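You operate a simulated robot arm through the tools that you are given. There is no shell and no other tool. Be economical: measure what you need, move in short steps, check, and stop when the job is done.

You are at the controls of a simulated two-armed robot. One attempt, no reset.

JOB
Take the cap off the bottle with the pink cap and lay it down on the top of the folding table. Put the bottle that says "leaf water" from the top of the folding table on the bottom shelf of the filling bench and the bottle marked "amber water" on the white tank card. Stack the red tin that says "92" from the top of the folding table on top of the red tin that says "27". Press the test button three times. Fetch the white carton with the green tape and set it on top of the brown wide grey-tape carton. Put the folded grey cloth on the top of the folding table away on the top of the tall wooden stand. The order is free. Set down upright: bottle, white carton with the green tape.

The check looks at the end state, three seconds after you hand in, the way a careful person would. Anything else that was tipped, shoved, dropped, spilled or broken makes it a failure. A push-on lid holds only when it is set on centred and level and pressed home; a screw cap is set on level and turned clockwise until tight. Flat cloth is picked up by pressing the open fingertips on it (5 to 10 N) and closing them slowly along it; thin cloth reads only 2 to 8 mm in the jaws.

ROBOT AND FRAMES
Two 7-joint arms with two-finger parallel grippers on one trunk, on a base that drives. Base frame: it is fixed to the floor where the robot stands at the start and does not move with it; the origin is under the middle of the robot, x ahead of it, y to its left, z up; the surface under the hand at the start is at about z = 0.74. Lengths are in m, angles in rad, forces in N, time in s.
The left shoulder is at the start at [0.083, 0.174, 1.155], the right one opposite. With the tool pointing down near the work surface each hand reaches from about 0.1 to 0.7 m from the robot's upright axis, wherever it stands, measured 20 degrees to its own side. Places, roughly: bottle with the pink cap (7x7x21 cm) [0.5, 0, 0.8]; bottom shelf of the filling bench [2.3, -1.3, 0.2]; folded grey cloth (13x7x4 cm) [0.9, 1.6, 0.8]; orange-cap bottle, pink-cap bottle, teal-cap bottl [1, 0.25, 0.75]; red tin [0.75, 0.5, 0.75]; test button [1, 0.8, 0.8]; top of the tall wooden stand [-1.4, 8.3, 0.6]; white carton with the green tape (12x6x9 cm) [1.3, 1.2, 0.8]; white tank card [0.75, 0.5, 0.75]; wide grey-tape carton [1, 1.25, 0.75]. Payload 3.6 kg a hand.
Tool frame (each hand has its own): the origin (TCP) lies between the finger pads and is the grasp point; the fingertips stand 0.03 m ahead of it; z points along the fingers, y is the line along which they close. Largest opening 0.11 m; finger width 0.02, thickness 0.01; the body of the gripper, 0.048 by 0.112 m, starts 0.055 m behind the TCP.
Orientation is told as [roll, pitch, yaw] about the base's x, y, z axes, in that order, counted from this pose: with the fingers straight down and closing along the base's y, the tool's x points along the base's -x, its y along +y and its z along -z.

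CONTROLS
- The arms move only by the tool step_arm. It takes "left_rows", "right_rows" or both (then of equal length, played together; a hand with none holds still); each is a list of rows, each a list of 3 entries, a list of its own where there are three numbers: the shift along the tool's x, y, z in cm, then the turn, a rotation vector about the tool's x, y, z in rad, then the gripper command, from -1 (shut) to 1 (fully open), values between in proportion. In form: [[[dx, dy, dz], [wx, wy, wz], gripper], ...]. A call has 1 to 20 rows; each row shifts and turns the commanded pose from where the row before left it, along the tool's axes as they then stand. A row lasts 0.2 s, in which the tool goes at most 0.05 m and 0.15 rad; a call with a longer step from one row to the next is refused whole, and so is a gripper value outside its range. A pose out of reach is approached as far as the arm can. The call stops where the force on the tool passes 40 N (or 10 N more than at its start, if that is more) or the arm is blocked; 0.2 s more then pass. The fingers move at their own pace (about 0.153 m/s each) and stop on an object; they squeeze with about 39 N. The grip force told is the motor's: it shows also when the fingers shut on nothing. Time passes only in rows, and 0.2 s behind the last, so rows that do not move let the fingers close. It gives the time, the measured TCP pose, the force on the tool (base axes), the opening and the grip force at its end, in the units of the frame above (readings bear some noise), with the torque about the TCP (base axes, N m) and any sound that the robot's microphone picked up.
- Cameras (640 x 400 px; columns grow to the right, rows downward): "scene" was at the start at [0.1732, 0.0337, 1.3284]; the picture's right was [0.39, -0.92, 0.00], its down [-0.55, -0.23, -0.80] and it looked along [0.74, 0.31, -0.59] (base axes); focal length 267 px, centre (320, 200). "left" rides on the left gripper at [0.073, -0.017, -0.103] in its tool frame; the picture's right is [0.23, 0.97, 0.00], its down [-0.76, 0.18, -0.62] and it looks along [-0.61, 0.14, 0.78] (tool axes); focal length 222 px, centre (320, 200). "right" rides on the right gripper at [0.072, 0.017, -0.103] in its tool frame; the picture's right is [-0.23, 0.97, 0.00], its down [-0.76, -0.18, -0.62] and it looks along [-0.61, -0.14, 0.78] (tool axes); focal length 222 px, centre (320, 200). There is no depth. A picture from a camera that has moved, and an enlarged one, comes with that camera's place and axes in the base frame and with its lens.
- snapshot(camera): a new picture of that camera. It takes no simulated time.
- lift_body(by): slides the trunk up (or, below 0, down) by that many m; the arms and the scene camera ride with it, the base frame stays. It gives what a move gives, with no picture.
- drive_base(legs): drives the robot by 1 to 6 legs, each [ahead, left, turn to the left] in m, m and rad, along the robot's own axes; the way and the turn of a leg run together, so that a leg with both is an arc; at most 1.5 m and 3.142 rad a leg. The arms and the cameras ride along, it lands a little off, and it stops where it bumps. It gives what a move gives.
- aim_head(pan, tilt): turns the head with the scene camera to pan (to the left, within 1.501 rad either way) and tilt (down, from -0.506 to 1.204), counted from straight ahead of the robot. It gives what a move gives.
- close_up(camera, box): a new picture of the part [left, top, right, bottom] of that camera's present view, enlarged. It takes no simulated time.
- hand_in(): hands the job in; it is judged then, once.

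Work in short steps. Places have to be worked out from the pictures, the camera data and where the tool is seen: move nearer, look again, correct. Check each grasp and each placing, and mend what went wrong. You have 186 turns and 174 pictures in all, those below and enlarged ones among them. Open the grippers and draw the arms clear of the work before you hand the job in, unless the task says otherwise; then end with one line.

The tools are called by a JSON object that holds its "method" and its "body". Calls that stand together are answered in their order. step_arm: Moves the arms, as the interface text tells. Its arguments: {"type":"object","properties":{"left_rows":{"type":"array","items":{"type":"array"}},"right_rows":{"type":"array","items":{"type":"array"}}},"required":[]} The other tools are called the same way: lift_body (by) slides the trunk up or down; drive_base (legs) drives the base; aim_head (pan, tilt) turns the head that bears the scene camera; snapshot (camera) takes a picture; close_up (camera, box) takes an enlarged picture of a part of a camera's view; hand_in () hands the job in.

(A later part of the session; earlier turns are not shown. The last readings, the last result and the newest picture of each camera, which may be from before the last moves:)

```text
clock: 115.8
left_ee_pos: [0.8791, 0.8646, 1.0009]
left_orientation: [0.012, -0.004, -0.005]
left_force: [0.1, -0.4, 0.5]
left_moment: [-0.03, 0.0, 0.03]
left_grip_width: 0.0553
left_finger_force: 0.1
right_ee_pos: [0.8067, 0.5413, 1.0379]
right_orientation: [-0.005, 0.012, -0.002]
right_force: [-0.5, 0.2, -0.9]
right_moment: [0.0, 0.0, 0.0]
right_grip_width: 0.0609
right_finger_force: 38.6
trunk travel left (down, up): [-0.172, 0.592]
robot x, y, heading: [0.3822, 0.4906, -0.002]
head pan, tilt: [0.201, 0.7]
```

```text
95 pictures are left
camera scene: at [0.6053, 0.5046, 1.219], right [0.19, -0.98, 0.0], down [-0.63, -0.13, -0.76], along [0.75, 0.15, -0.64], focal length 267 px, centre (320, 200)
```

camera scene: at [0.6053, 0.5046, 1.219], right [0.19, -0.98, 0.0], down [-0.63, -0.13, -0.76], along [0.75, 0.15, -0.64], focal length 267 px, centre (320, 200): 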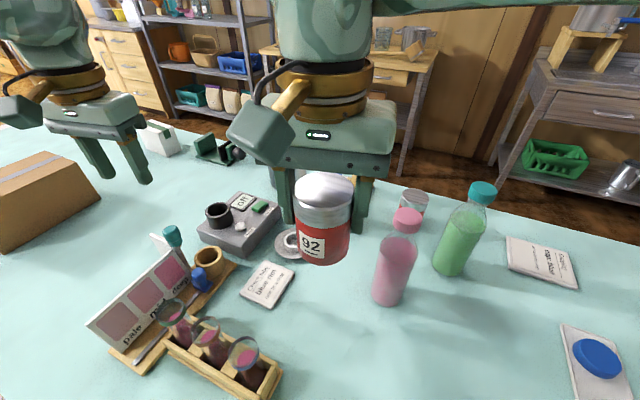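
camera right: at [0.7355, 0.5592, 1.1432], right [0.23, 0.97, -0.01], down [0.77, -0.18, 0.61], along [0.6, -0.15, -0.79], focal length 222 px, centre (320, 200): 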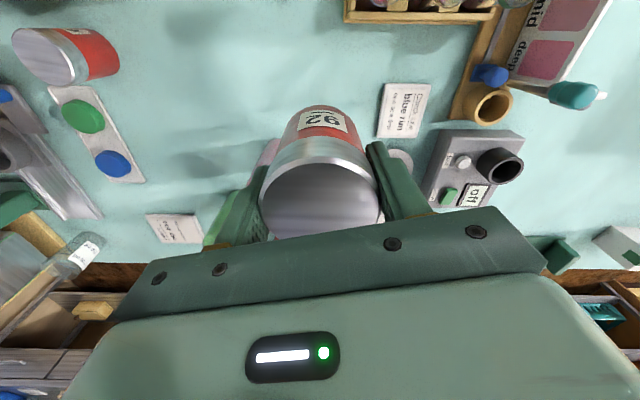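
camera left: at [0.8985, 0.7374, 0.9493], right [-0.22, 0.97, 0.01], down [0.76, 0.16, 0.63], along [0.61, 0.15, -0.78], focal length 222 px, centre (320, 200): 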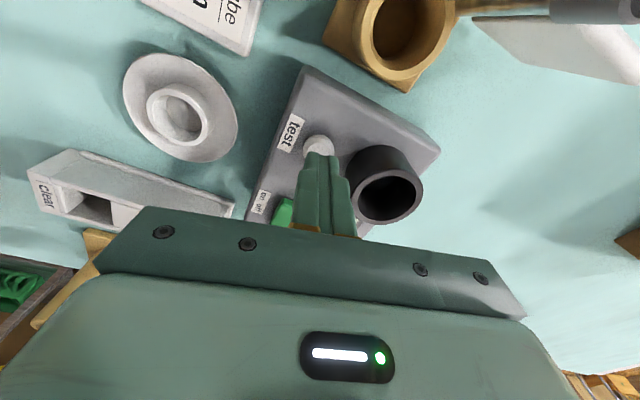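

Tin "92" is held. I raise the trunk back for clearance before backing out and driving around to the far side.

{"method": "lift_body", "body": {"by": 0.15}}

{"method": "drive_base", "body": {"legs": [[-0.75, 0, 0]]}}

{"method": "aim_head", "body": {"pan": -0.9, "tilt": 0.4}}

{"method": "snapshot", "body": {"camera": "scene"}}

```text
clock: 117.5
left_ee_pos: [0.8824, 0.8614, 1.1482]
left_orientation: [0.014, -0.003, -0.005]
left_force: [-0.8, -0.1, -0.9]
left_moment: [-0.05, 0.03, -0.01]
left_grip_width: 0.055
left_finger_force: 0.0
right_ee_pos: [0.8095, 0.5424, 1.1843]
right_orientation: [-0.005, 0.012, -0.003]
right_force: [0.4, 0.3, -1.5]
right_moment: [0.03, 0.02, 0.01]
right_grip_width: 0.0609
right_finger_force: 38.7
trunk travel left (down, up): [-0.322, 0.442]
robot x, y, heading: [0.3787, 0.4917, -0.008]
head pan, tilt: [0.201, 0.7]
```

```text
clock: 121.5
left_ee_pos: [0.1385, 0.8674, 1.1482]
left_orientation: [0.015, -0.002, -0.001]
left_force: [0.3, 0.0, 1.0]
left_moment: [0.0, -0.01, -0.02]
left_grip_width: 0.0552
left_finger_force: 0.0
right_ee_pos: [0.0673, 0.5458, 1.184]
right_orientation: [-0.006, 0.01, -0.001]
right_force: [-0.5, 0.2, -0.7]
right_moment: [0.01, -0.01, -0.03]
right_grip_width: 0.0611
right_finger_force: 39.7
trunk travel left (down, up): [-0.322, 0.442]
robot x, y, heading: [-0.3641, 0.4907, -0.001]
head pan, tilt: [0.201, 0.7]
```

```text
clock: 122.9
left_ee_pos: [0.1385, 0.8672, 1.1483]
left_orientation: [0.014, -0.003, -0.002]
left_force: [-0.3, 0.4, -0.4]
left_moment: [0.0, -0.01, -0.02]
left_grip_width: 0.0551
left_finger_force: 0.1
right_ee_pos: [0.0672, 0.5456, 1.1853]
right_orientation: [-0.004, 0.011, 0.0]
right_force: [-0.2, -0.9, -1.8]
right_moment: [0.0, 0.03, -0.03]
right_grip_width: 0.0607
right_finger_force: 39.5
trunk travel left (down, up): [-0.322, 0.442]
robot x, y, heading: [-0.3647, 0.4927, -0.002]
head pan, tilt: [-0.901, 0.4]
```

```text
94 pictures are left
camera scene: at [-0.2338, 0.4184, 1.4008], right [-0.78, -0.62, 0.0], down [-0.24, 0.3, -0.92], along [0.57, -0.72, -0.39], focal length 267 px, centre (320, 200)
```

scene: 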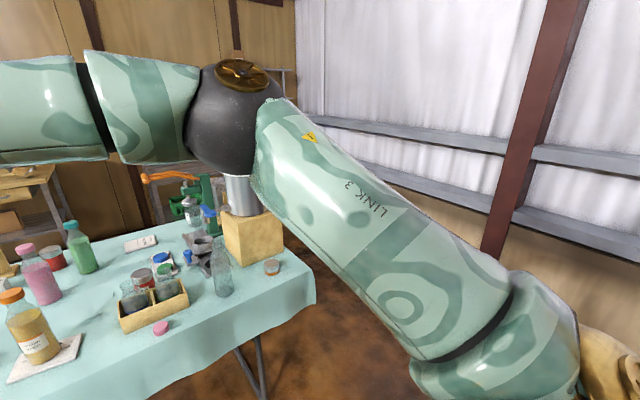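

The right-end passage by the wall looks tight for the elbow. I look to the left end for the other way around.

{"method": "aim_head", "body": {"pan": 0.9, "tilt": 0.4}}

{"method": "snapshot", "body": {"camera": "scene"}}

{"method": "aim_head", "body": {"pan": 1.5, "tilt": 0.3}}

{"method": "snapshot", "body": {"camera": "scene"}}

```text
clock: 124.7
left_ee_pos: [0.1378, 0.8663, 1.1491]
left_orientation: [0.014, -0.002, -0.004]
left_force: [0.1, 0.2, -0.1]
left_moment: [0.01, 0.01, 0.02]
left_grip_width: 0.0549
left_finger_force: 0.0
right_ee_pos: [0.0658, 0.5442, 1.1844]
right_orientation: [-0.005, 0.013, 0.001]
right_force: [0.5, 0.4, -1.4]
right_moment: [0.02, 0.01, 0.04]
right_grip_width: 0.0609
right_finger_force: 38.8
trunk travel left (down, up): [-0.322, 0.442]
robot x, y, heading: [-0.3593, 0.491, -0.003]
head pan, tilt: [0.901, 0.4]
```

```text
93 pictures are left
camera scene: at [-0.2336, 0.5635, 1.4008], right [0.78, -0.62, 0.0], down [-0.24, -0.3, -0.92], along [0.57, 0.72, -0.39], focal length 267 px, centre (320, 200)
```

scene: 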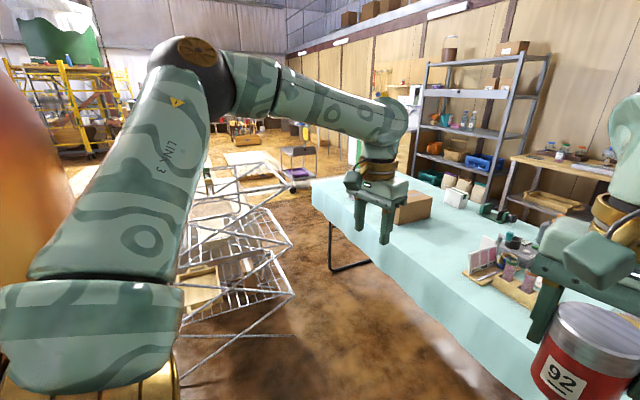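

```text
clock: 125.7
left_ee_pos: [0.1384, 0.8671, 1.1488]
left_orientation: [0.015, -0.004, -0.002]
left_force: [-0.5, 0.3, 0.3]
left_moment: [0.01, 0.01, 0.03]
left_grip_width: 0.0549
left_finger_force: 0.0
right_ee_pos: [0.0665, 0.5465, 1.1844]
right_orientation: [-0.005, 0.012, 0.001]
right_force: [0.3, 0.4, -1.4]
right_moment: [-0.02, 0.02, 0.04]
right_grip_width: 0.0607
right_finger_force: 39.5
trunk travel left (down, up): [-0.322, 0.442]
robot x, y, heading: [-0.3648, 0.489, -0.007]
head pan, tilt: [1.499, 0.3]
```

```text
92 pictures are left
camera scene: at [-0.2844, 0.5841, 1.4101], right [1.0, -0.07, 0.0], down [-0.02, -0.3, -0.96], along [0.07, 0.95, -0.3], focal length 267 px, centre (320, 200)
```

scene: 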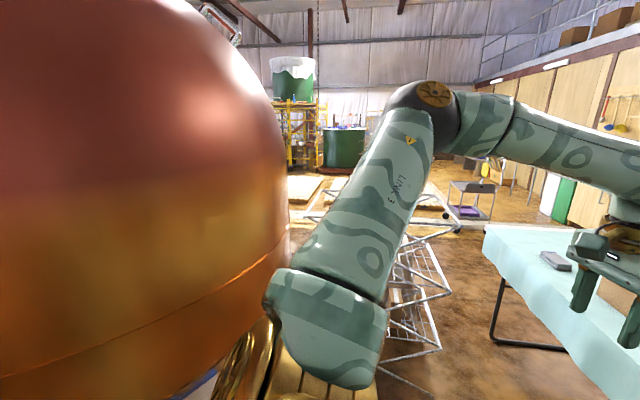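

Left end is blocked by racks; the right end passage is roughly 1.1 m wide along direction (0.95,−0.32). I'll take it: first sideways to the right and turn slightly.

{"method": "drive_base", "body": {"legs": [[0, -1.05, 0], [0, 0, -0.33]]}}

{"method": "aim_head", "body": {"pan": 0, "tilt": 0.35}}

{"method": "snapshot", "body": {"camera": "scene"}}

```text
clock: 132.1
left_ee_pos: [0.2359, -0.3515, 1.148]
left_orientation: [0.016, -0.003, -0.324]
left_force: [0.3, -0.2, -0.1]
left_moment: [0.01, 0.03, 0.0]
left_grip_width: 0.0552
left_finger_force: 0.0
right_ee_pos: [0.0666, -0.6326, 1.1844]
right_orientation: [-0.005, 0.012, -0.321]
right_force: [-0.1, -0.4, -0.1]
right_moment: [0.03, 0.0, 0.03]
right_grip_width: 0.0609
right_finger_force: 39.1
trunk travel left (down, up): [-0.322, 0.442]
robot x, y, heading: [-0.3598, -0.5475, -0.325]
head pan, tilt: [1.499, 0.3]
```

```text
clock: 133.7
left_ee_pos: [0.2352, -0.3518, 1.1483]
left_orientation: [0.013, -0.005, -0.325]
left_force: [-0.8, -0.1, -0.4]
left_moment: [0.0, 0.03, -0.01]
left_grip_width: 0.0552
left_finger_force: 0.0
right_ee_pos: [0.0655, -0.6343, 1.185]
right_orientation: [-0.005, 0.012, -0.32]
right_force: [-0.4, 0.1, -1.4]
right_moment: [-0.01, 0.04, 0.01]
right_grip_width: 0.0608
right_finger_force: 39.2
trunk travel left (down, up): [-0.322, 0.442]
robot x, y, heading: [-0.3595, -0.5495, -0.32]
head pan, tilt: [0.0, 0.351]
```

```text
91 pictures are left
camera scene: at [-0.2026, -0.601, 1.4053], right [-0.32, -0.95, 0.0], down [-0.33, 0.11, -0.94], along [0.89, -0.3, -0.34], focal length 267 px, centre (320, 200)
```

scene: 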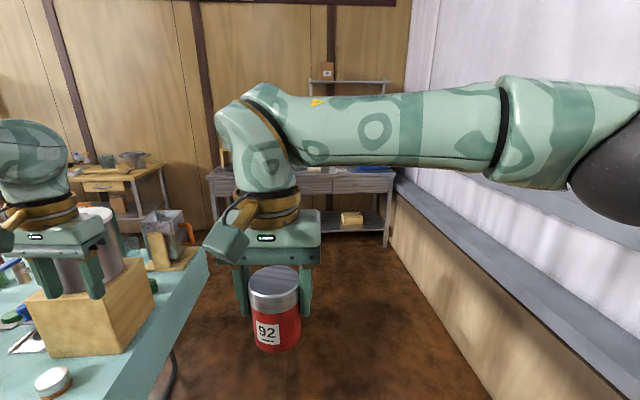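

Passage is clear and wider than thought. Go 10 cm further right and ahead 1.5 m, looking again.

{"method": "drive_base", "body": {"legs": [[0, -0.12, 0], [1.5, 0, 0]]}}

{"method": "aim_head", "body": {"pan": 0.6, "tilt": 0.4}}

{"method": "snapshot", "body": {"camera": "scene"}}

{"method": "aim_head", "body": {"pan": -0.3, "tilt": 0.5}}

{"method": "snapshot", "body": {"camera": "scene"}}

```text
clock: 142.1
left_ee_pos: [1.6559, -0.9327, 1.1483]
left_orientation: [0.015, -0.004, -0.307]
left_force: [-0.9, 0.7, 0.1]
left_moment: [-0.02, -0.03, -0.02]
left_grip_width: 0.0549
left_finger_force: 0.1
right_ee_pos: [1.4899, -1.2158, 1.1845]
right_orientation: [-0.006, 0.013, -0.305]
right_force: [0.7, 0.1, -0.8]
right_moment: [0.01, -0.01, -0.01]
right_grip_width: 0.0608
right_finger_force: 38.6
trunk travel left (down, up): [-0.322, 0.442]
robot x, y, heading: [1.0631, -1.1425, -0.305]
head pan, tilt: [0.0, 0.351]
```

```text
clock: 143.1
left_ee_pos: [1.656, -0.9315, 1.1489]
left_orientation: [0.014, -0.004, -0.308]
left_force: [-0.8, -1.5, 0.8]
left_moment: [-0.03, 0.03, 0.02]
left_grip_width: 0.0554
left_finger_force: 0.2
right_ee_pos: [1.4894, -1.2172, 1.1847]
right_orientation: [-0.007, 0.013, -0.305]
right_force: [-0.1, 0.3, -1.0]
right_moment: [0.01, -0.02, 0.01]
right_grip_width: 0.0609
right_finger_force: 39.4
trunk travel left (down, up): [-0.322, 0.442]
robot x, y, heading: [1.0657, -1.1381, -0.306]
head pan, tilt: [0.6, 0.4]
```

```text
90 pictures are left
camera scene: at [1.2212, -1.1342, 1.4008], right [0.29, -0.96, 0.0], down [-0.37, -0.11, -0.92], along [0.88, 0.27, -0.39], focal length 267 px, centre (320, 200)
```

scene: 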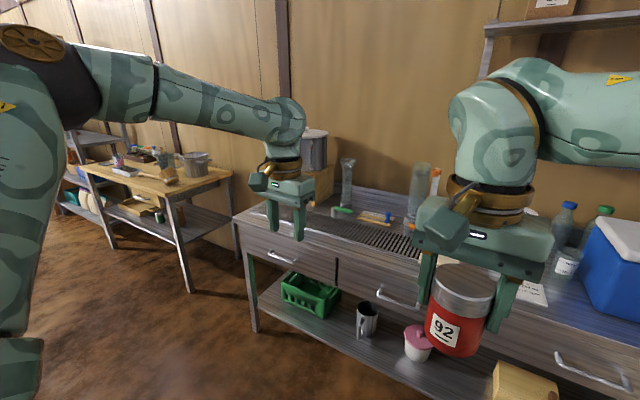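

```text
clock: 144.3
left_ee_pos: [1.6555, -0.9327, 1.147]
left_orientation: [0.013, -0.002, -0.309]
left_force: [-0.1, 0.1, 0.5]
left_moment: [0.01, -0.01, 0.0]
left_grip_width: 0.055
left_finger_force: 0.1
right_ee_pos: [1.4905, -1.2169, 1.1844]
right_orientation: [-0.006, 0.01, -0.306]
right_force: [0.2, -0.5, -1.1]
right_moment: [0.04, -0.01, -0.01]
right_grip_width: 0.0608
right_finger_force: 39.2
trunk travel left (down, up): [-0.322, 0.442]
robot x, y, heading: [1.0624, -1.1397, -0.31]
head pan, tilt: [-0.3, 0.499]
```

```text
89 pictures are left
camera scene: at [1.2072, -1.2127, 1.3916], right [-0.57, -0.82, 0.0], down [-0.39, 0.27, -0.88], along [0.72, -0.5, -0.48], focal length 267 px, centre (320, 200)
```

scene: 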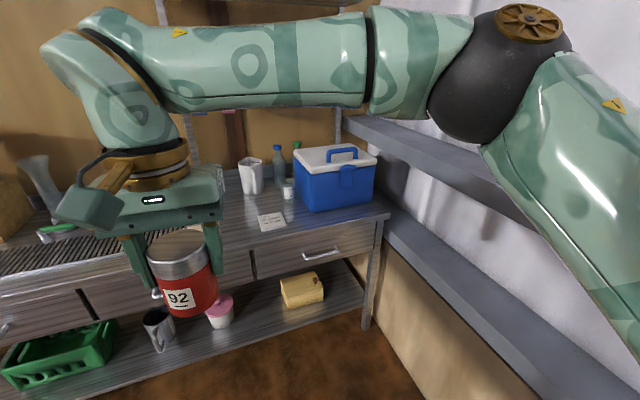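

Bench shelf seen: free gap between pink-lid jar and yellow box near (2.1,−1.5). Now move forward, then left along the far side of the table, and turn to face it.

{"method": "drive_base", "body": {"legs": [[0.35, 0, 0], [0, 1.45, 0], [0, 0, -3.07]]}}

{"method": "aim_head", "body": {"pan": 0, "tilt": 0.6}}

{"method": "snapshot", "body": {"camera": "scene"}}

```text
clock: 160.5
left_ee_pos: [1.272, -0.1431, 1.1486]
left_orientation: [0.015, -0.003, 2.98]
left_force: [-0.4, 0.1, 0.0]
left_moment: [0.0, 0.02, 0.0]
left_grip_width: 0.0548
left_finger_force: 0.2
right_ee_pos: [1.3951, 0.163, 1.1845]
right_orientation: [-0.005, 0.014, 2.982]
right_force: [-0.3, -0.2, -0.8]
right_moment: [0.0, 0.02, 0.03]
right_grip_width: 0.0605
right_finger_force: 38.6
trunk travel left (down, up): [-0.322, 0.442]
robot x, y, heading: [1.8257, 0.1498, 2.981]
head pan, tilt: [-0.3, 0.499]
```

```text
clock: 161.3
left_ee_pos: [1.2723, -0.142, 1.149]
left_orientation: [0.014, -0.004, 2.978]
left_force: [-0.9, 0.0, -0.1]
left_moment: [-0.04, -0.02, -0.02]
left_grip_width: 0.0549
left_finger_force: 0.1
right_ee_pos: [1.3936, 0.1628, 1.184]
right_orientation: [-0.004, 0.012, 2.983]
right_force: [0.1, -0.5, -1.3]
right_moment: [0.04, 0.02, -0.03]
right_grip_width: 0.0605
right_finger_force: 39.0
trunk travel left (down, up): [-0.322, 0.442]
robot x, y, heading: [1.8259, 0.1486, 2.983]
head pan, tilt: [0.0, 0.6]
```

```text
88 pictures are left
camera scene: at [1.6717, 0.1738, 1.3826], right [0.16, 0.99, 0.0], down [0.56, -0.09, -0.82], along [-0.81, 0.13, -0.57], focal length 267 px, centre (320, 200)
```

scene: 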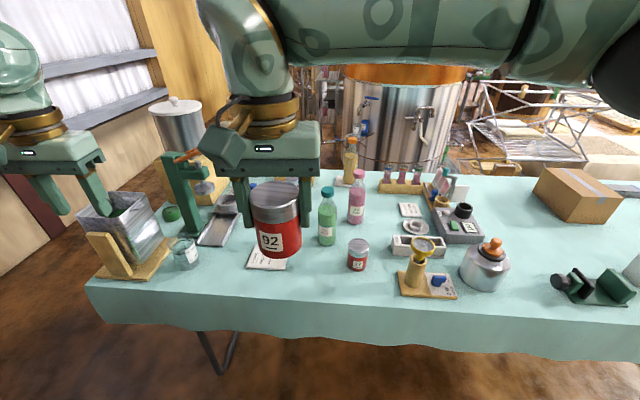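

{"method": "close_up", "body": {"camera": "scene", "box": [300, 170, 396, 280]}}

```text
3.64 times, centred on (348, 225) of scene
camera zoom: at [1.6717, 0.1738, 1.3826], right [0.16, 0.99, 0.0], down [0.56, -0.09, -0.82], along [-0.81, 0.13, -0.57], focal length 971 px, centre (218, 109)
```

zoom: 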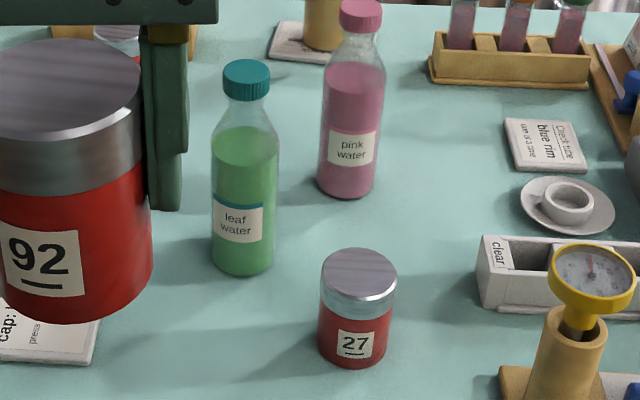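

Labels confirmed: "leaf water" (teal cap) at ≈(1.0,0.30) and tin "27" at ≈(1.12,0.378). Drive closer so the right hand can stack the tin.

{"method": "drive_base", "body": {"legs": [[0.235, -0.015, 0]]}}

{"method": "snapshot", "body": {"camera": "right"}}

{"method": "snapshot", "body": {"camera": "scene"}}

```text
clock: 163.1
left_ee_pos: [1.0452, -0.0914, 1.1486]
left_orientation: [0.015, -0.004, 2.982]
left_force: [0.2, -0.6, -1.0]
left_moment: [0.02, -0.03, 0.0]
left_grip_width: 0.0549
left_finger_force: 0.0
right_ee_pos: [1.1667, 0.2148, 1.184]
right_orientation: [-0.006, 0.011, 2.986]
right_force: [0.2, 0.2, -1.5]
right_moment: [-0.04, -0.05, -0.01]
right_grip_width: 0.0605
right_finger_force: 38.9
trunk travel left (down, up): [-0.322, 0.442]
robot x, y, heading: [1.5996, 0.1999, 2.983]
head pan, tilt: [0.0, 0.6]
```

```text
86 pictures are left
camera right: at [1.2341, 0.1865, 1.2898], right [-0.38, -0.93, -0.01], down [-0.73, 0.29, 0.61], along [-0.57, 0.24, -0.79], focal length 222 px, centre (320, 200)
```

right: 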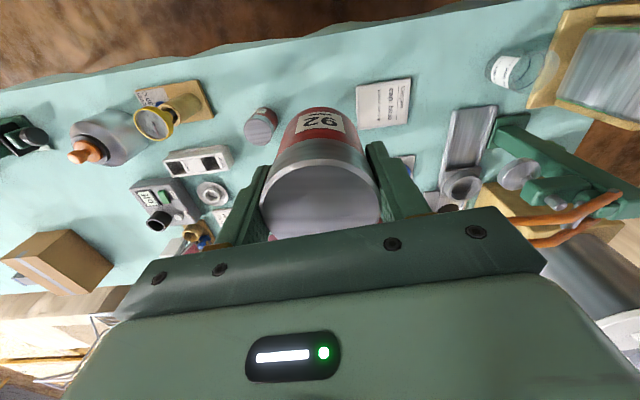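

```text
85 pictures are left
camera scene: at [1.4433, 0.2256, 1.3824], right [0.16, 0.99, 0.0], down [0.56, -0.09, -0.82], along [-0.81, 0.13, -0.57], focal length 267 px, centre (320, 200)
```

scene: 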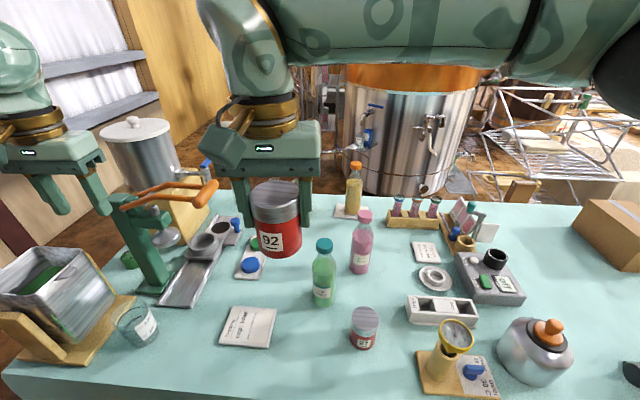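

Tin "27" measured at (1.118,0.380). Move the held tin above it and descend to 3 cm above.

{"method": "step_arm", "body": {"right_rows": [[[-1.85, -3.9, 0], [0, 0, 0], -0.3], [[-1.85, -3.9, 0], [0, 0, 0], -0.3], [[-1.85, -3.9, 0], [0, 0, 0], -0.3], [[-1.82, -3.87, 0], [0, 0, 0], -0.3], [[0, 0, 5], [0, 0, 0], -0.3], [[0, 0, 5], [0, 0, 0], -0.3], [[0, 0, 5], [0, 0, 0], -0.3], [[0, 0, 5], [0, 0, 0], -0.3], [[0, 0, 5], [0, 0, 0], -0.3], [[0, 0, 1.5], [0, 0, 0], -0.3], [[0, 0, 0], [0, 0, 0], -0.3]]}}

{"method": "snapshot", "body": {"camera": "scene"}}

{"method": "snapshot", "body": {"camera": "right"}}

```text
clock: 165.4
left_ee_pos: [1.0456, -0.0911, 1.1487]
left_orientation: [0.013, -0.003, 2.983]
left_force: [0.6, 0.8, 0.2]
left_moment: [0.02, -0.04, -0.01]
left_grip_width: 0.0548
left_finger_force: 0.0
right_ee_pos: [1.1219, 0.3797, 0.9203]
right_orientation: [-0.008, 0.012, 2.984]
right_force: [-0.7, -0.6, -0.8]
right_moment: [0.01, 0.02, -0.01]
right_grip_width: 0.0604
right_finger_force: 38.6
trunk travel left (down, up): [-0.322, 0.442]
robot x, y, heading: [1.6022, 0.2033, 2.983]
head pan, tilt: [0.0, 0.6]
```

```text
84 pictures are left
camera scene: at [1.4442, 0.2256, 1.3826], right [0.16, 0.99, 0.0], down [0.56, -0.09, -0.82], along [-0.81, 0.13, -0.57], focal length 267 px, centre (320, 200)
```

scene: 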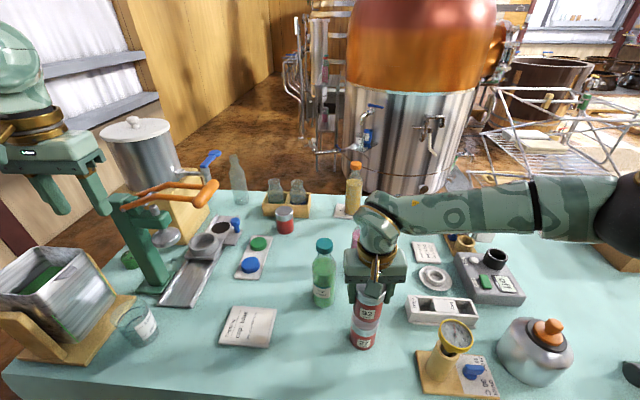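

```text
83 pictures are left
camera right: at [1.1905, 0.3514, 1.0256], right [-0.38, -0.93, -0.01], down [-0.73, 0.29, 0.62], along [-0.57, 0.24, -0.79], focal length 222 px, centre (320, 200)
```

right: 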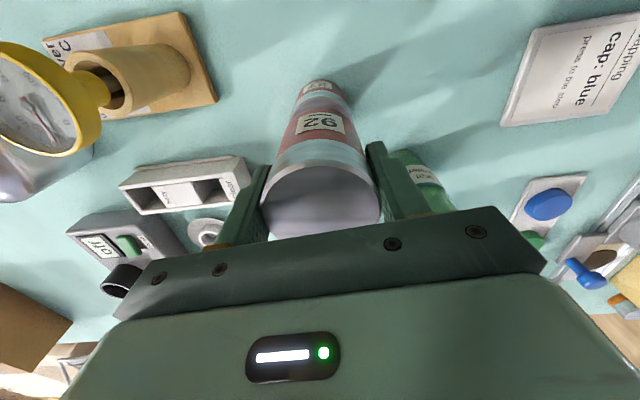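

Looks aligned; I enlarge from both cameras to check the alignment of the two tins.

{"method": "close_up", "body": {"camera": "scene", "box": [325, 270, 405, 360]}}

{"method": "close_up", "body": {"camera": "right", "box": [240, 70, 400, 170]}}

```text
4.44 times, centred on (365, 315) of scene
camera zoom: at [1.4442, 0.2256, 1.3826], right [0.16, 0.99, 0.0], down [0.56, -0.09, -0.82], along [-0.81, 0.13, -0.57], focal length 1187 px, centre (120, -311)
```

zoom: 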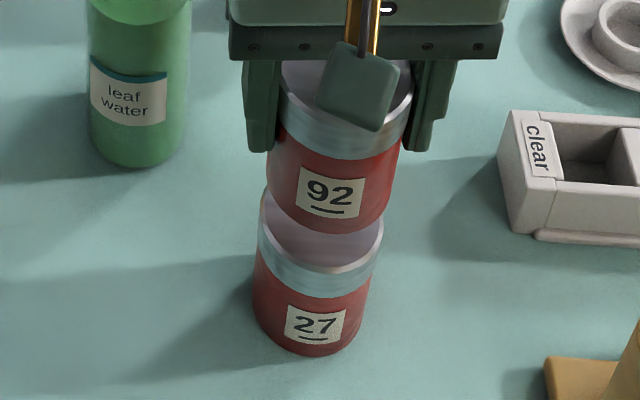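

```text
4.00 times, centred on (320, 120) of right
camera zoom: at [1.1905, 0.3514, 1.0256], right [-0.38, -0.93, -0.01], down [-0.73, 0.29, 0.62], along [-0.57, 0.24, -0.79], focal length 888 px, centre (320, 520)
```

zoom: 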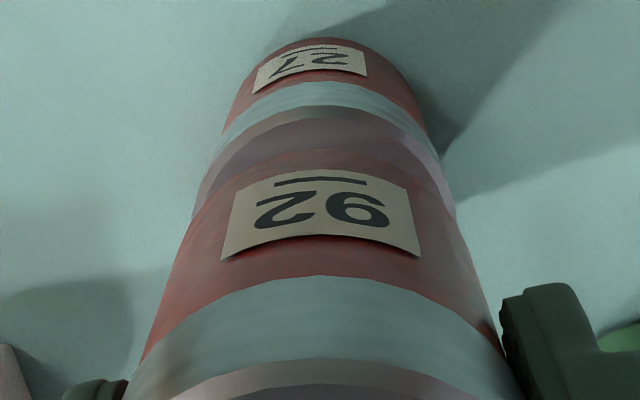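

Alignment is within a couple of mm. Lower 2.8 cm, then feel for contact.

{"method": "step_arm", "body": {"right_rows": [[[0, 0, 1.5], [0, 0, 0], -0.3], [[0, 0, 1.2], [0, 0, 0], -0.3], [[0, 0, 0.3], [0, 0, 0], -0.3]]}}

{"method": "step_arm", "body": {"right_rows": [[[0, 0, 0.3], [0, 0, 0], -0.3], [[0, 0, 0.2], [0, 0, 0], -0.3]]}}

{"method": "close_up", "body": {"camera": "scene", "box": [325, 270, 405, 360]}}

```text
clock: 166.2
left_ee_pos: [1.0449, -0.0914, 1.1483]
left_orientation: [0.014, -0.004, 2.983]
left_force: [0.3, -0.2, 0.0]
left_moment: [0.0, 0.0, -0.03]
left_grip_width: 0.0549
left_finger_force: 0.0
right_ee_pos: [1.1218, 0.3813, 0.8892]
right_orientation: [-0.004, 0.012, 2.985]
right_force: [-0.1, -0.3, -1.8]
right_moment: [-0.05, -0.01, -0.01]
right_grip_width: 0.0604
right_finger_force: 39.3
trunk travel left (down, up): [-0.322, 0.442]
robot x, y, heading: [1.6022, 0.199, 2.979]
head pan, tilt: [0.0, 0.6]
```

```text
clock: 166.8
left_ee_pos: [1.0471, -0.0923, 1.1506]
left_orientation: [0.017, -0.009, 2.983]
left_force: [-0.1, 0.2, -0.1]
left_moment: [0.0, 0.01, 0.02]
left_grip_width: 0.0548
left_finger_force: 0.0
right_ee_pos: [1.1224, 0.3806, 0.8882]
right_orientation: [-0.003, 0.004, 2.982]
right_force: [0.2, 5.3, 29.6]
right_moment: [0.15, -0.25, -0.22]
right_grip_width: 0.0609
right_finger_force: 39.2
trunk travel left (down, up): [-0.322, 0.442]
robot x, y, heading: [1.5996, 0.2007, 2.986]
head pan, tilt: [0.0, 0.6]
```

```text
4.44 times, centred on (365, 315) of scene
camera zoom: at [1.4474, 0.2253, 1.3834], right [0.16, 0.99, 0.0], down [0.56, -0.09, -0.83], along [-0.82, 0.13, -0.56], focal length 1187 px, centre (120, -311)
```

zoom: 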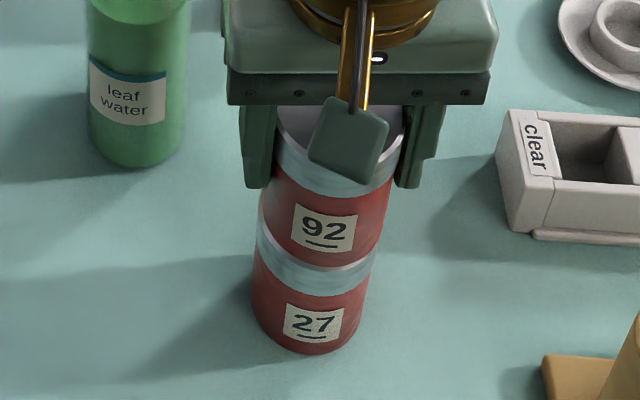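

Seated on top (30 N). Ease the load, open, and rise.

{"method": "step_arm", "body": {"right_rows": [[[0, 0, -0.2], [0, 0, 0], -0.3], [[0, 0, -0.2], [0, 0, 0], -0.3], [[0, 0, 0], [0, 0, 0], 0.2], [[0, 0, 0], [0, 0, 0], 0.4], [[0, 0, 0], [0, 0, 0], 0.6], [[0, 0, -2], [0, 0, 0], 0.6], [[0, 0, -4], [0, 0, 0], 0.6], [[0, 0, -5], [0, 0, 0], 0.6], [[0, 0, -5], [0, 0, 0], 0.6], [[0, 0, -5], [0, 0, 0], 0.6]]}}

{"method": "snapshot", "body": {"camera": "scene"}}

```text
clock: 169.1
left_ee_pos: [1.0458, -0.0914, 1.1482]
left_orientation: [0.014, -0.003, 2.984]
left_force: [-0.3, -0.2, -0.3]
left_moment: [0.02, 0.02, 0.01]
left_grip_width: 0.0553
left_finger_force: 0.1
right_ee_pos: [1.1202, 0.3804, 1.0993]
right_orientation: [-0.006, 0.011, 2.986]
right_force: [0.5, 0.6, 0.0]
right_moment: [0.04, 0.02, -0.03]
right_grip_width: 0.0879
right_finger_force: 0.1
trunk travel left (down, up): [-0.322, 0.442]
robot x, y, heading: [1.5983, 0.203, 2.982]
head pan, tilt: [0.0, 0.6]
```

```text
79 pictures are left
camera scene: at [1.4451, 0.225, 1.3827], right [0.16, 0.99, 0.0], down [0.56, -0.09, -0.83], along [-0.81, 0.13, -0.56], focal length 267 px, centre (320, 200)
```

scene: 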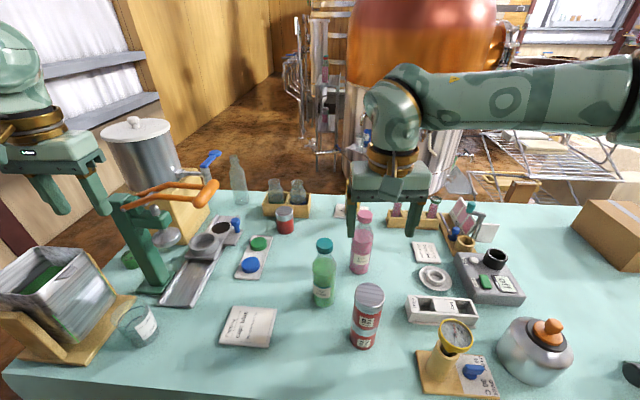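

Tins stacked. For the leaf bottle I'll hold the body with a tilted left hand as before: lower the trunk to its start height and shift the base to its right so the bottle sits at rel (0.60,0.21).

{"method": "drive_base", "body": {"legs": [[0, -0.2, 0]]}}

{"method": "lift_body", "body": {"by": -0.05}}

{"method": "snapshot", "body": {"camera": "left"}}

{"method": "snapshot", "body": {"camera": "scene"}}

```text
clock: 170.6
left_ee_pos: [1.0766, 0.1014, 1.1492]
left_orientation: [0.015, -0.002, 2.986]
left_force: [0.0, 0.2, 0.5]
left_moment: [-0.01, 0.0, 0.01]
left_grip_width: 0.055
left_finger_force: 0.0
right_ee_pos: [1.15, 0.5743, 1.1007]
right_orientation: [-0.003, 0.012, 2.988]
right_force: [-0.3, -0.2, 0.8]
right_moment: [0.0, 0.01, 0.01]
right_grip_width: 0.0879
right_finger_force: 0.1
trunk travel left (down, up): [-0.322, 0.442]
robot x, y, heading: [1.6349, 0.3935, 2.985]
head pan, tilt: [0.0, 0.6]
```

```text
clock: 171.5
left_ee_pos: [1.0777, 0.0995, 1.0999]
left_orientation: [0.013, -0.005, 2.986]
left_force: [0.4, -0.5, 0.5]
left_moment: [0.0, 0.02, 0.03]
left_grip_width: 0.0551
left_finger_force: 0.1
right_ee_pos: [1.1502, 0.5729, 1.0505]
right_orientation: [-0.006, 0.011, 2.989]
right_force: [-0.1, -0.2, 1.0]
right_moment: [0.01, 0.03, 0.01]
right_grip_width: 0.088
right_finger_force: 0.0
trunk travel left (down, up): [-0.272, 0.492]
robot x, y, heading: [1.6299, 0.3946, 2.986]
head pan, tilt: [0.0, 0.6]
```

```text
78 pictures are left
camera left: at [1.1521, 0.1053, 1.2016], right [0.07, -1.0, 0.01], down [-0.78, -0.05, 0.63], along [-0.63, -0.06, -0.78], focal length 222 px, centre (320, 200)
```

left: 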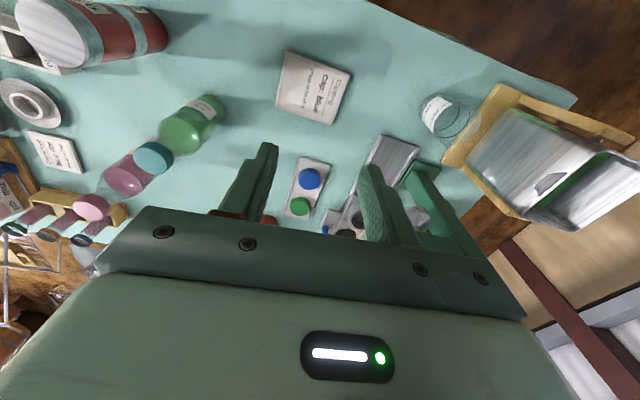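

```text
77 pictures are left
camera scene: at [1.4549, 0.4215, 1.3317], right [0.16, 0.99, 0.0], down [0.56, -0.09, -0.83], along [-0.82, 0.13, -0.56], focal length 267 px, centre (320, 200)
```

scene: 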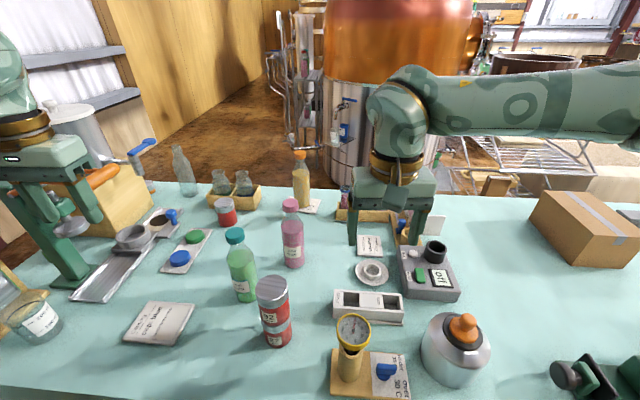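

Leaf bottle measured at (1.0,0.304). Small base correction, then pitch/yaw the left hand and come to the pre-grasp.

{"method": "drive_base", "body": {"legs": [[0.01, -0.03, 0]]}}

{"method": "step_arm", "body": {"left_rows": [[[0, 0, 0], [0, -0.14, 0], 1], [[0, 0, 0], [0, -0.14, 0], 1], [[0, 0, 0], [0, -0.14, 0], 1], [[0, 0, 0], [0, -0.14, 0], 1], [[0, 0, 0], [0, -0.14, 0], 1], [[0, 0, 0], [0, -0.14, 0], 1], [[0, 0, 0], [0.093, 0, 0.083], 1], [[0, 0, 0], [0.093, 0, 0.083], 1], [[0, 0, 0], [0.093, 0, 0.083], 1], [[0, 0, 0], [0.093, 0, 0.083], 1], [[2.15, -2.33, 2.44], [0, 0, 0], 1], [[2.15, -2.33, 2.44], [0, 0, 0], 1], [[2.15, -2.33, 2.44], [0, 0, 0], 1], [[2.15, -2.33, 2.44], [0, 0, 0], 1]]}}

{"method": "snapshot", "body": {"camera": "left"}}

```text
clock: 172.4
left_ee_pos: [1.0716, 0.1316, 1.0975]
left_orientation: [0.015, -0.003, 2.985]
left_force: [0.0, 0.3, 0.3]
left_moment: [-0.05, 0.04, 0.04]
left_grip_width: 0.0547
left_finger_force: 0.0
right_ee_pos: [1.1429, 0.6042, 1.0477]
right_orientation: [-0.004, 0.012, 2.988]
right_force: [-0.6, 0.8, 0.4]
right_moment: [-0.03, 0.0, 0.01]
right_grip_width: 0.0881
right_finger_force: 0.1
trunk travel left (down, up): [-0.272, 0.492]
robot x, y, heading: [1.629, 0.4266, 2.986]
head pan, tilt: [0.0, 0.6]
```

```text
clock: 175.4
left_ee_pos: [1.1133, 0.2107, 0.9666]
left_orientation: [0.02, -0.836, 2.471]
left_force: [0.1, -0.3, 0.0]
left_moment: [0.0, 0.01, -0.03]
left_grip_width: 0.1099
left_finger_force: 0.1
right_ee_pos: [1.1441, 0.6024, 1.0493]
right_orientation: [-0.005, 0.012, 2.987]
right_force: [0.5, 0.9, 0.4]
right_moment: [-0.01, -0.03, 0.02]
right_grip_width: 0.088
right_finger_force: 0.0
trunk travel left (down, up): [-0.272, 0.492]
robot x, y, heading: [1.6275, 0.4238, 2.987]
head pan, tilt: [0.0, 0.6]
```

```text
76 pictures are left
camera left: at [1.2233, 0.1475, 0.982], right [-0.47, -0.87, -0.16], down [-0.14, -0.1, 0.99], along [-0.87, 0.49, -0.07], focal length 222 px, centre (320, 200)
```

left: 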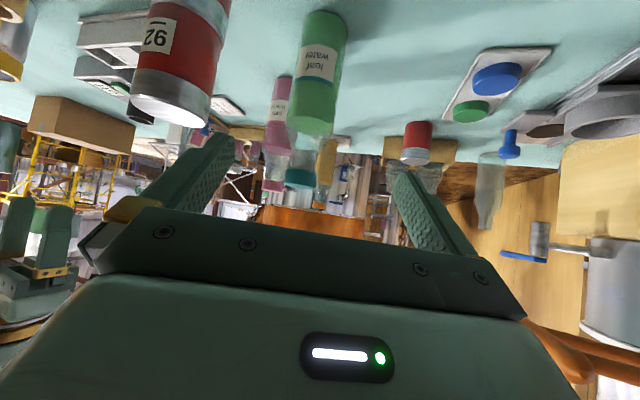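

Aligned with the bottle (lateral error ≈3 mm); tin stack clears by 2–3 cm. Advance 19 cm along the tool axis.

{"method": "step_arm", "body": {"left_rows": [[[0, 0, 4.8], [0, 0, 0], 1], [[0, 0, 4.8], [0, 0, 0], 1], [[0, 0, 4.8], [0, 0, 0], 1], [[0, 0, 4.8], [0, 0, 0], 1], [[0, 0, 0], [0, 0, 0], 1]]}}

{"method": "snapshot", "body": {"camera": "left"}}

```text
clock: 176.6
left_ee_pos: [1.0022, 0.2961, 0.8392]
left_orientation: [0.02, -0.836, 2.47]
left_force: [0.3, -0.9, 0.5]
left_moment: [0.06, 0.04, 0.0]
left_grip_width: 0.1099
left_finger_force: 0.1
right_ee_pos: [1.145, 0.6022, 1.0492]
right_orientation: [-0.005, 0.011, 2.987]
right_force: [0.0, 0.2, -0.4]
right_moment: [0.01, 0.0, 0.01]
right_grip_width: 0.0881
right_finger_force: 0.0
trunk travel left (down, up): [-0.272, 0.492]
robot x, y, heading: [1.6283, 0.4259, 2.989]
head pan, tilt: [0.0, 0.6]
```

```text
75 pictures are left
camera left: at [1.111, 0.2325, 0.8544], right [-0.47, -0.87, -0.15], down [-0.14, -0.1, 0.99], along [-0.87, 0.49, -0.07], focal length 222 px, centre (320, 200)
```

left: 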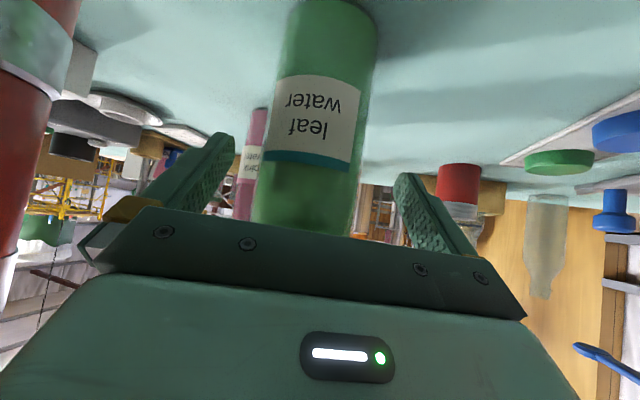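

Straddled. Close the grip and lift 10 cm.

{"method": "step_arm", "body": {"left_rows": [[[0, 0, 0], [0, 0, 0], 0.4], [[0, 0, 0], [0, 0, 0], 0], [[0, 0, 0], [0, 0, 0], -0.5], [[0, 0, 0], [0, 0, 0], -0.5], [[-1.5, 0, -1.3], [0, 0, 0], -0.5], [[-3, 0, -2.7], [0, 0, 0], -0.5], [[-3, 0, -2.7], [0, 0, 0], -0.5]]}}

{"method": "snapshot", "body": {"camera": "scene"}}

```text
clock: 178.2
left_ee_pos: [1.0027, 0.2974, 0.9404]
left_orientation: [0.02, -0.834, 2.47]
left_force: [0.6, -0.2, -5.6]
left_moment: [-0.07, -0.01, 0.03]
left_grip_width: 0.0598
left_finger_force: 39.2
right_ee_pos: [1.1439, 0.6049, 1.0488]
right_orientation: [-0.006, 0.012, 2.989]
right_force: [0.0, 1.2, -0.2]
right_moment: [-0.02, -0.01, -0.01]
right_grip_width: 0.0878
right_finger_force: 0.1
trunk travel left (down, up): [-0.272, 0.492]
robot x, y, heading: [1.6261, 0.422, 2.987]
head pan, tilt: [0.0, 0.6]
```

```text
74 pictures are left
camera scene: at [1.4489, 0.4522, 1.3315], right [0.16, 0.99, 0.0], down [0.56, -0.09, -0.82], along [-0.81, 0.13, -0.57], focal length 267 px, centre (320, 200)
```

scene: 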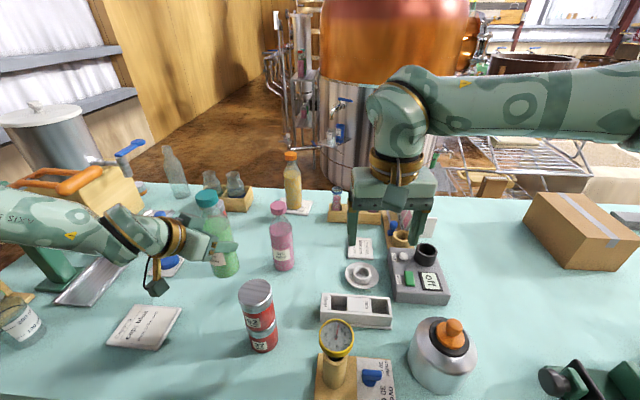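

Leaf bottle is held upright (5.6 N). Raise the trunk, back off, and turn right in place to face the filling bench.

{"method": "lift_body", "body": {"by": 0.15}}

{"method": "drive_base", "body": {"legs": [[-0.14, 0, 0], [0, 0, -1.6], [0, 0, -1.627], [0, -1.45, 0]]}}

{"method": "aim_head", "body": {"pan": 0, "tilt": 0.75}}

{"method": "snapshot", "body": {"camera": "scene"}}

```text
clock: 179.9
left_ee_pos: [1.0017, 0.299, 1.0888]
left_orientation: [0.02, -0.834, 2.473]
left_force: [0.3, 0.0, -5.0]
left_moment: [-0.04, -0.04, -0.01]
left_grip_width: 0.0595
left_finger_force: 39.7
right_ee_pos: [1.1431, 0.602, 1.1989]
right_orientation: [-0.004, 0.015, 2.988]
right_force: [0.5, -0.4, 0.1]
right_moment: [-0.02, -0.01, -0.01]
right_grip_width: 0.0882
right_finger_force: 0.1
trunk travel left (down, up): [-0.422, 0.342]
robot x, y, heading: [1.6242, 0.4235, 2.982]
head pan, tilt: [0.0, 0.6]
```

```text
clock: 196.0
left_ee_pos: [2.0413, -0.9324, 1.0895]
left_orientation: [0.021, -0.836, -0.736]
left_force: [-0.6, -0.6, -4.1]
left_moment: [-0.01, 0.09, 0.01]
left_grip_width: 0.0594
left_finger_force: 39.0
right_ee_pos: [1.8805, -1.226, 1.1992]
right_orientation: [-0.006, 0.011, -0.218]
right_force: [0.1, -0.2, 0.2]
right_moment: [-0.04, -0.01, 0.01]
right_grip_width: 0.0876
right_finger_force: 0.0
trunk travel left (down, up): [-0.422, 0.342]
robot x, y, heading: [1.4126, -1.0207, -0.219]
head pan, tilt: [0.0, 0.6]
```

```text
clock: 196.7
left_ee_pos: [2.0408, -0.9314, 1.0894]
left_orientation: [0.019, -0.837, -0.735]
left_force: [0.0, -0.2, -5.5]
left_moment: [0.07, 0.05, -0.01]
left_grip_width: 0.0596
left_finger_force: 38.9
right_ee_pos: [1.8797, -1.2257, 1.1991]
right_orientation: [-0.004, 0.014, -0.218]
right_force: [0.5, -0.5, 0.2]
right_moment: [0.03, 0.0, -0.01]
right_grip_width: 0.0881
right_finger_force: 0.1
trunk travel left (down, up): [-0.422, 0.342]
robot x, y, heading: [1.4127, -1.0185, -0.221]
head pan, tilt: [0.0, 0.75]
```

```text
73 pictures are left
camera scene: at [1.5313, -1.0432, 1.4709], right [-0.22, -0.98, 0.0], down [-0.67, 0.15, -0.73], along [0.71, -0.16, -0.68], focal length 267 px, centre (320, 200)
```

scene: 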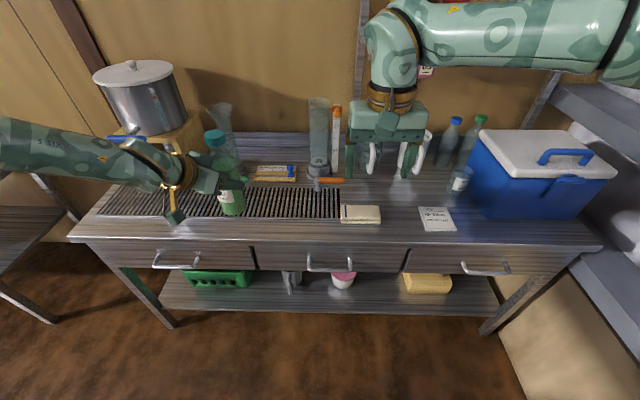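

I enlarge the shelf to choose the free spot.

{"method": "close_up", "body": {"camera": "scene", "box": [170, 240, 470, 330]}}

```text
2.13 times, centred on (320, 285) of scene
camera zoom: at [1.5313, -1.0432, 1.4709], right [-0.22, -0.98, 0.0], down [-0.67, 0.15, -0.73], along [0.71, -0.16, -0.68], focal length 570 px, centre (320, 19)
```

zoom: 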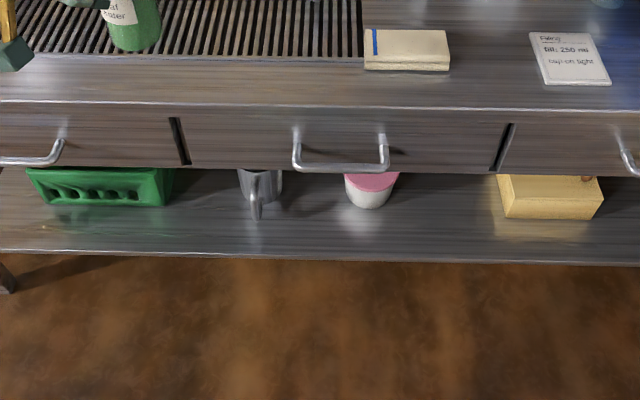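

I'll use the gap between mug and jar, near the front edge (≈(2.16,−1.20)). First back off 0.45 m and tuck the right hand toward the body so nothing overhangs the bench.

{"method": "drive_base", "body": {"legs": [[-0.5, 0, 0]]}}

{"method": "step_arm", "body": {"right_rows": [[[4, -2, 0], [0, 0, 0], 0.6], [[4, -2, 0], [0, 0, 0], 0.6], [[4, -2, 0], [0, 0, 0], 0.6], [[4, -2, 0], [0, 0, 0], 0.6], [[4, -2, 0], [0, 0, 0], 0.6], [[4, -2, 0], [0, 0, 0], 0.6]]}}

{"method": "lift_body", "body": {"by": -0.42}}

{"method": "snapshot", "body": {"camera": "scene"}}

```text
clock: 199.7
left_ee_pos: [1.5443, -0.8177, 1.0893]
left_orientation: [0.021, -0.837, -0.731]
left_force: [0.0, 0.4, -6.4]
left_moment: [0.06, 0.04, 0.05]
left_grip_width: 0.0595
left_finger_force: 38.9
right_ee_pos: [1.3834, -1.1135, 1.1994]
right_orientation: [-0.005, 0.012, -0.214]
right_force: [-0.5, 0.3, -0.7]
right_moment: [-0.01, 0.0, 0.04]
right_grip_width: 0.0879
right_finger_force: 0.0
trunk travel left (down, up): [-0.422, 0.342]
robot x, y, heading: [0.9146, -0.9106, -0.212]
head pan, tilt: [0.0, 0.75]
```

```text
clock: 201.1
left_ee_pos: [1.5415, -0.8193, 1.0896]
left_orientation: [0.022, -0.835, -0.728]
left_force: [0.6, -0.7, -5.7]
left_moment: [0.06, 0.02, 0.0]
left_grip_width: 0.0592
left_finger_force: 39.0
right_ee_pos: [1.1243, -1.1815, 1.2038]
right_orientation: [-0.004, 0.013, -0.214]
right_force: [0.2, -0.9, -0.3]
right_moment: [0.04, -0.03, 0.0]
right_grip_width: 0.088
right_finger_force: 0.0
right hand out of reach, approached as far as the arm can: row 6
trunk travel left (down, up): [-0.422, 0.342]
robot x, y, heading: [0.9189, -0.9049, -0.22]
head pan, tilt: [0.0, 0.75]
```

```text
refused: -0.42 is not a number from -0.4 to 0.4
```

```text
71 pictures are left
camera scene: at [1.0334, -0.9337, 1.471], right [-0.21, -0.98, 0.0], down [-0.67, 0.15, -0.73], along [0.71, -0.16, -0.68], focal length 267 px, centre (320, 200)
```

scene: 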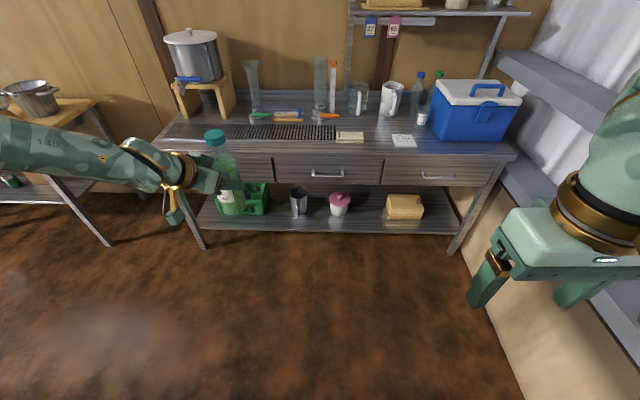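

View is good. Lower the trunk by 0.40 m here in the open.

{"method": "lift_body", "body": {"by": -0.4}}

{"method": "step_arm", "body": {"left_rows": [[[3, 0, 2.7], [0, 0, 0], -0.5], [[3, 0, 2.7], [0, 0, 0], -0.5], [[3, 0, 2.7], [0, 0, 0], -0.5], [[3, 0, 2.7], [0, 0, 0], -0.5], [[3, 0, 2.7], [0, 0, 0], -0.5], [[3, 0, 2.7], [0, 0, 0], -0.5]]}}

{"method": "snapshot", "body": {"camera": "scene"}}

```text
clock: 204.9
left_ee_pos: [1.5438, -0.8178, 0.69]
left_orientation: [0.022, -0.836, -0.729]
left_force: [-0.6, -0.8, -5.2]
left_moment: [0.06, 0.07, 0.01]
left_grip_width: 0.0593
left_finger_force: 38.6
right_ee_pos: [1.2109, -1.1984, 0.71]
right_orientation: [-0.003, 0.457, -0.213]
right_force: [0.2, 0.8, 0.8]
right_moment: [0.03, 0.01, -0.01]
right_grip_width: 0.0879
right_finger_force: 0.0
trunk travel left (down, up): [-0.022, 0.742]
robot x, y, heading: [0.916, -0.9063, -0.216]
head pan, tilt: [0.0, 0.75]
```

```text
clock: 206.3
left_ee_pos: [1.5455, -0.8136, 0.4514]
left_orientation: [0.023, -0.834, -0.732]
left_force: [-0.8, 0.9, -5.1]
left_moment: [0.04, 0.04, -0.01]
left_grip_width: 0.0592
left_finger_force: 38.4
left hand out of reach, approached as far as the arm can: row 6
right_ee_pos: [1.2103, -1.1975, 0.7101]
right_orientation: [-0.004, 0.455, -0.213]
right_force: [0.3, 0.0, 0.7]
right_moment: [0.02, 0.01, 0.01]
right_grip_width: 0.088
right_finger_force: 0.1
trunk travel left (down, up): [-0.022, 0.742]
robot x, y, heading: [0.9103, -0.9075, -0.209]
head pan, tilt: [0.0, 0.75]
```

```text
70 pictures are left
camera scene: at [1.2272, -0.9746, 1.0533], right [-0.21, -0.98, 0.0], down [-0.67, 0.14, -0.73], along [0.71, -0.16, -0.68], focal length 267 px, centre (320, 200)
```

scene: 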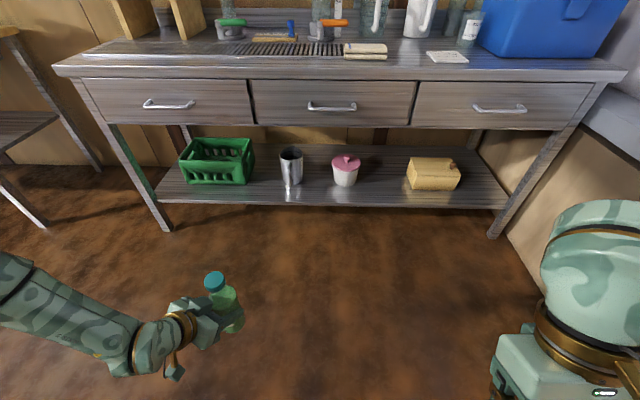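

Shelf edge triangulates at (2.08,−1.16), z≈0.206. The left arm is at its reach; I draw it closer by 12 cm and lower 12 cm.

{"method": "step_arm", "body": {"left_rows": [[[4, -1.44, 0], [0, 0, 0], -0.5], [[4, -1.44, 0], [0, 0, 0], -0.5], [[4, -1.44, 0], [0, 0, 0], -0.5], [[4, -1.44, 0], [0, 0, 0], -0.5]]}}

{"method": "snapshot", "body": {"camera": "scene"}}

```text
clock: 207.3
left_ee_pos: [1.4588, -0.7539, 0.4479]
left_orientation: [0.018, -0.835, -0.73]
left_force: [-0.2, 0.0, -5.4]
left_moment: [0.04, 0.05, -0.01]
left_grip_width: 0.0593
left_finger_force: 38.7
left hand out of reach, approached as far as the arm can: row 1, 2, 3, 4
right_ee_pos: [1.2099, -1.1979, 0.7098]
right_orientation: [-0.005, 0.454, -0.214]
right_force: [0.1, -0.1, 0.7]
right_moment: [0.01, 0.03, 0.0]
right_grip_width: 0.0881
right_finger_force: 0.0
trunk travel left (down, up): [-0.022, 0.742]
robot x, y, heading: [0.9147, -0.9065, -0.213]
head pan, tilt: [0.0, 0.75]
```

```text
69 pictures are left
camera scene: at [1.2272, -0.9749, 1.0533], right [-0.21, -0.98, 0.0], down [-0.67, 0.15, -0.73], along [0.71, -0.16, -0.68], focal length 267 px, centre (320, 200)
```

scene: 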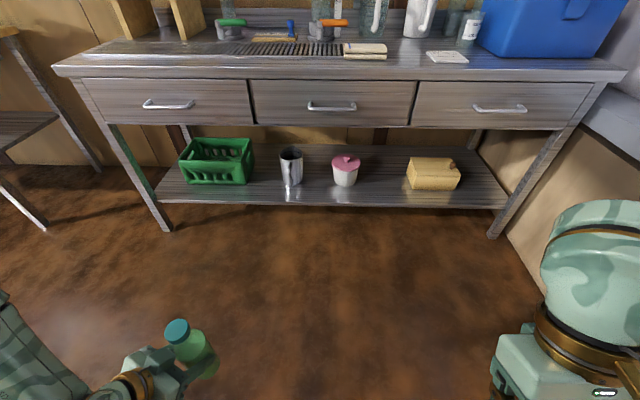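

That direction didn't help; try outward (forward and left) while lowering.

{"method": "step_arm", "body": {"left_rows": [[[1.03, 2.95, 2.6], [0, 0, 0], -0.5], [[1.03, 2.95, 2.6], [0, 0, 0], -0.5], [[1.03, 2.95, 2.6], [0, 0, 0], -0.5], [[1.03, 2.95, 2.6], [0, 0, 0], -0.5]]}}

```text
clock: 208.3
left_ee_pos: [1.5636, -0.7024, 0.4403]
left_orientation: [0.02, -0.833, -0.729]
left_force: [-0.5, 0.2, -5.4]
left_moment: [0.0, 0.04, 0.04]
left_grip_width: 0.0593
left_finger_force: 39.1
left hand out of reach, approached as far as the arm can: row 1, 2, 3, 4
right_ee_pos: [1.2099, -1.1974, 0.7103]
right_orientation: [-0.003, 0.456, -0.216]
right_force: [0.1, 0.1, 0.3]
right_moment: [0.0, -0.03, 0.0]
right_grip_width: 0.0879
right_finger_force: 0.1
trunk travel left (down, up): [-0.022, 0.742]
robot x, y, heading: [0.9125, -0.9077, -0.217]
head pan, tilt: [0.0, 0.75]
```

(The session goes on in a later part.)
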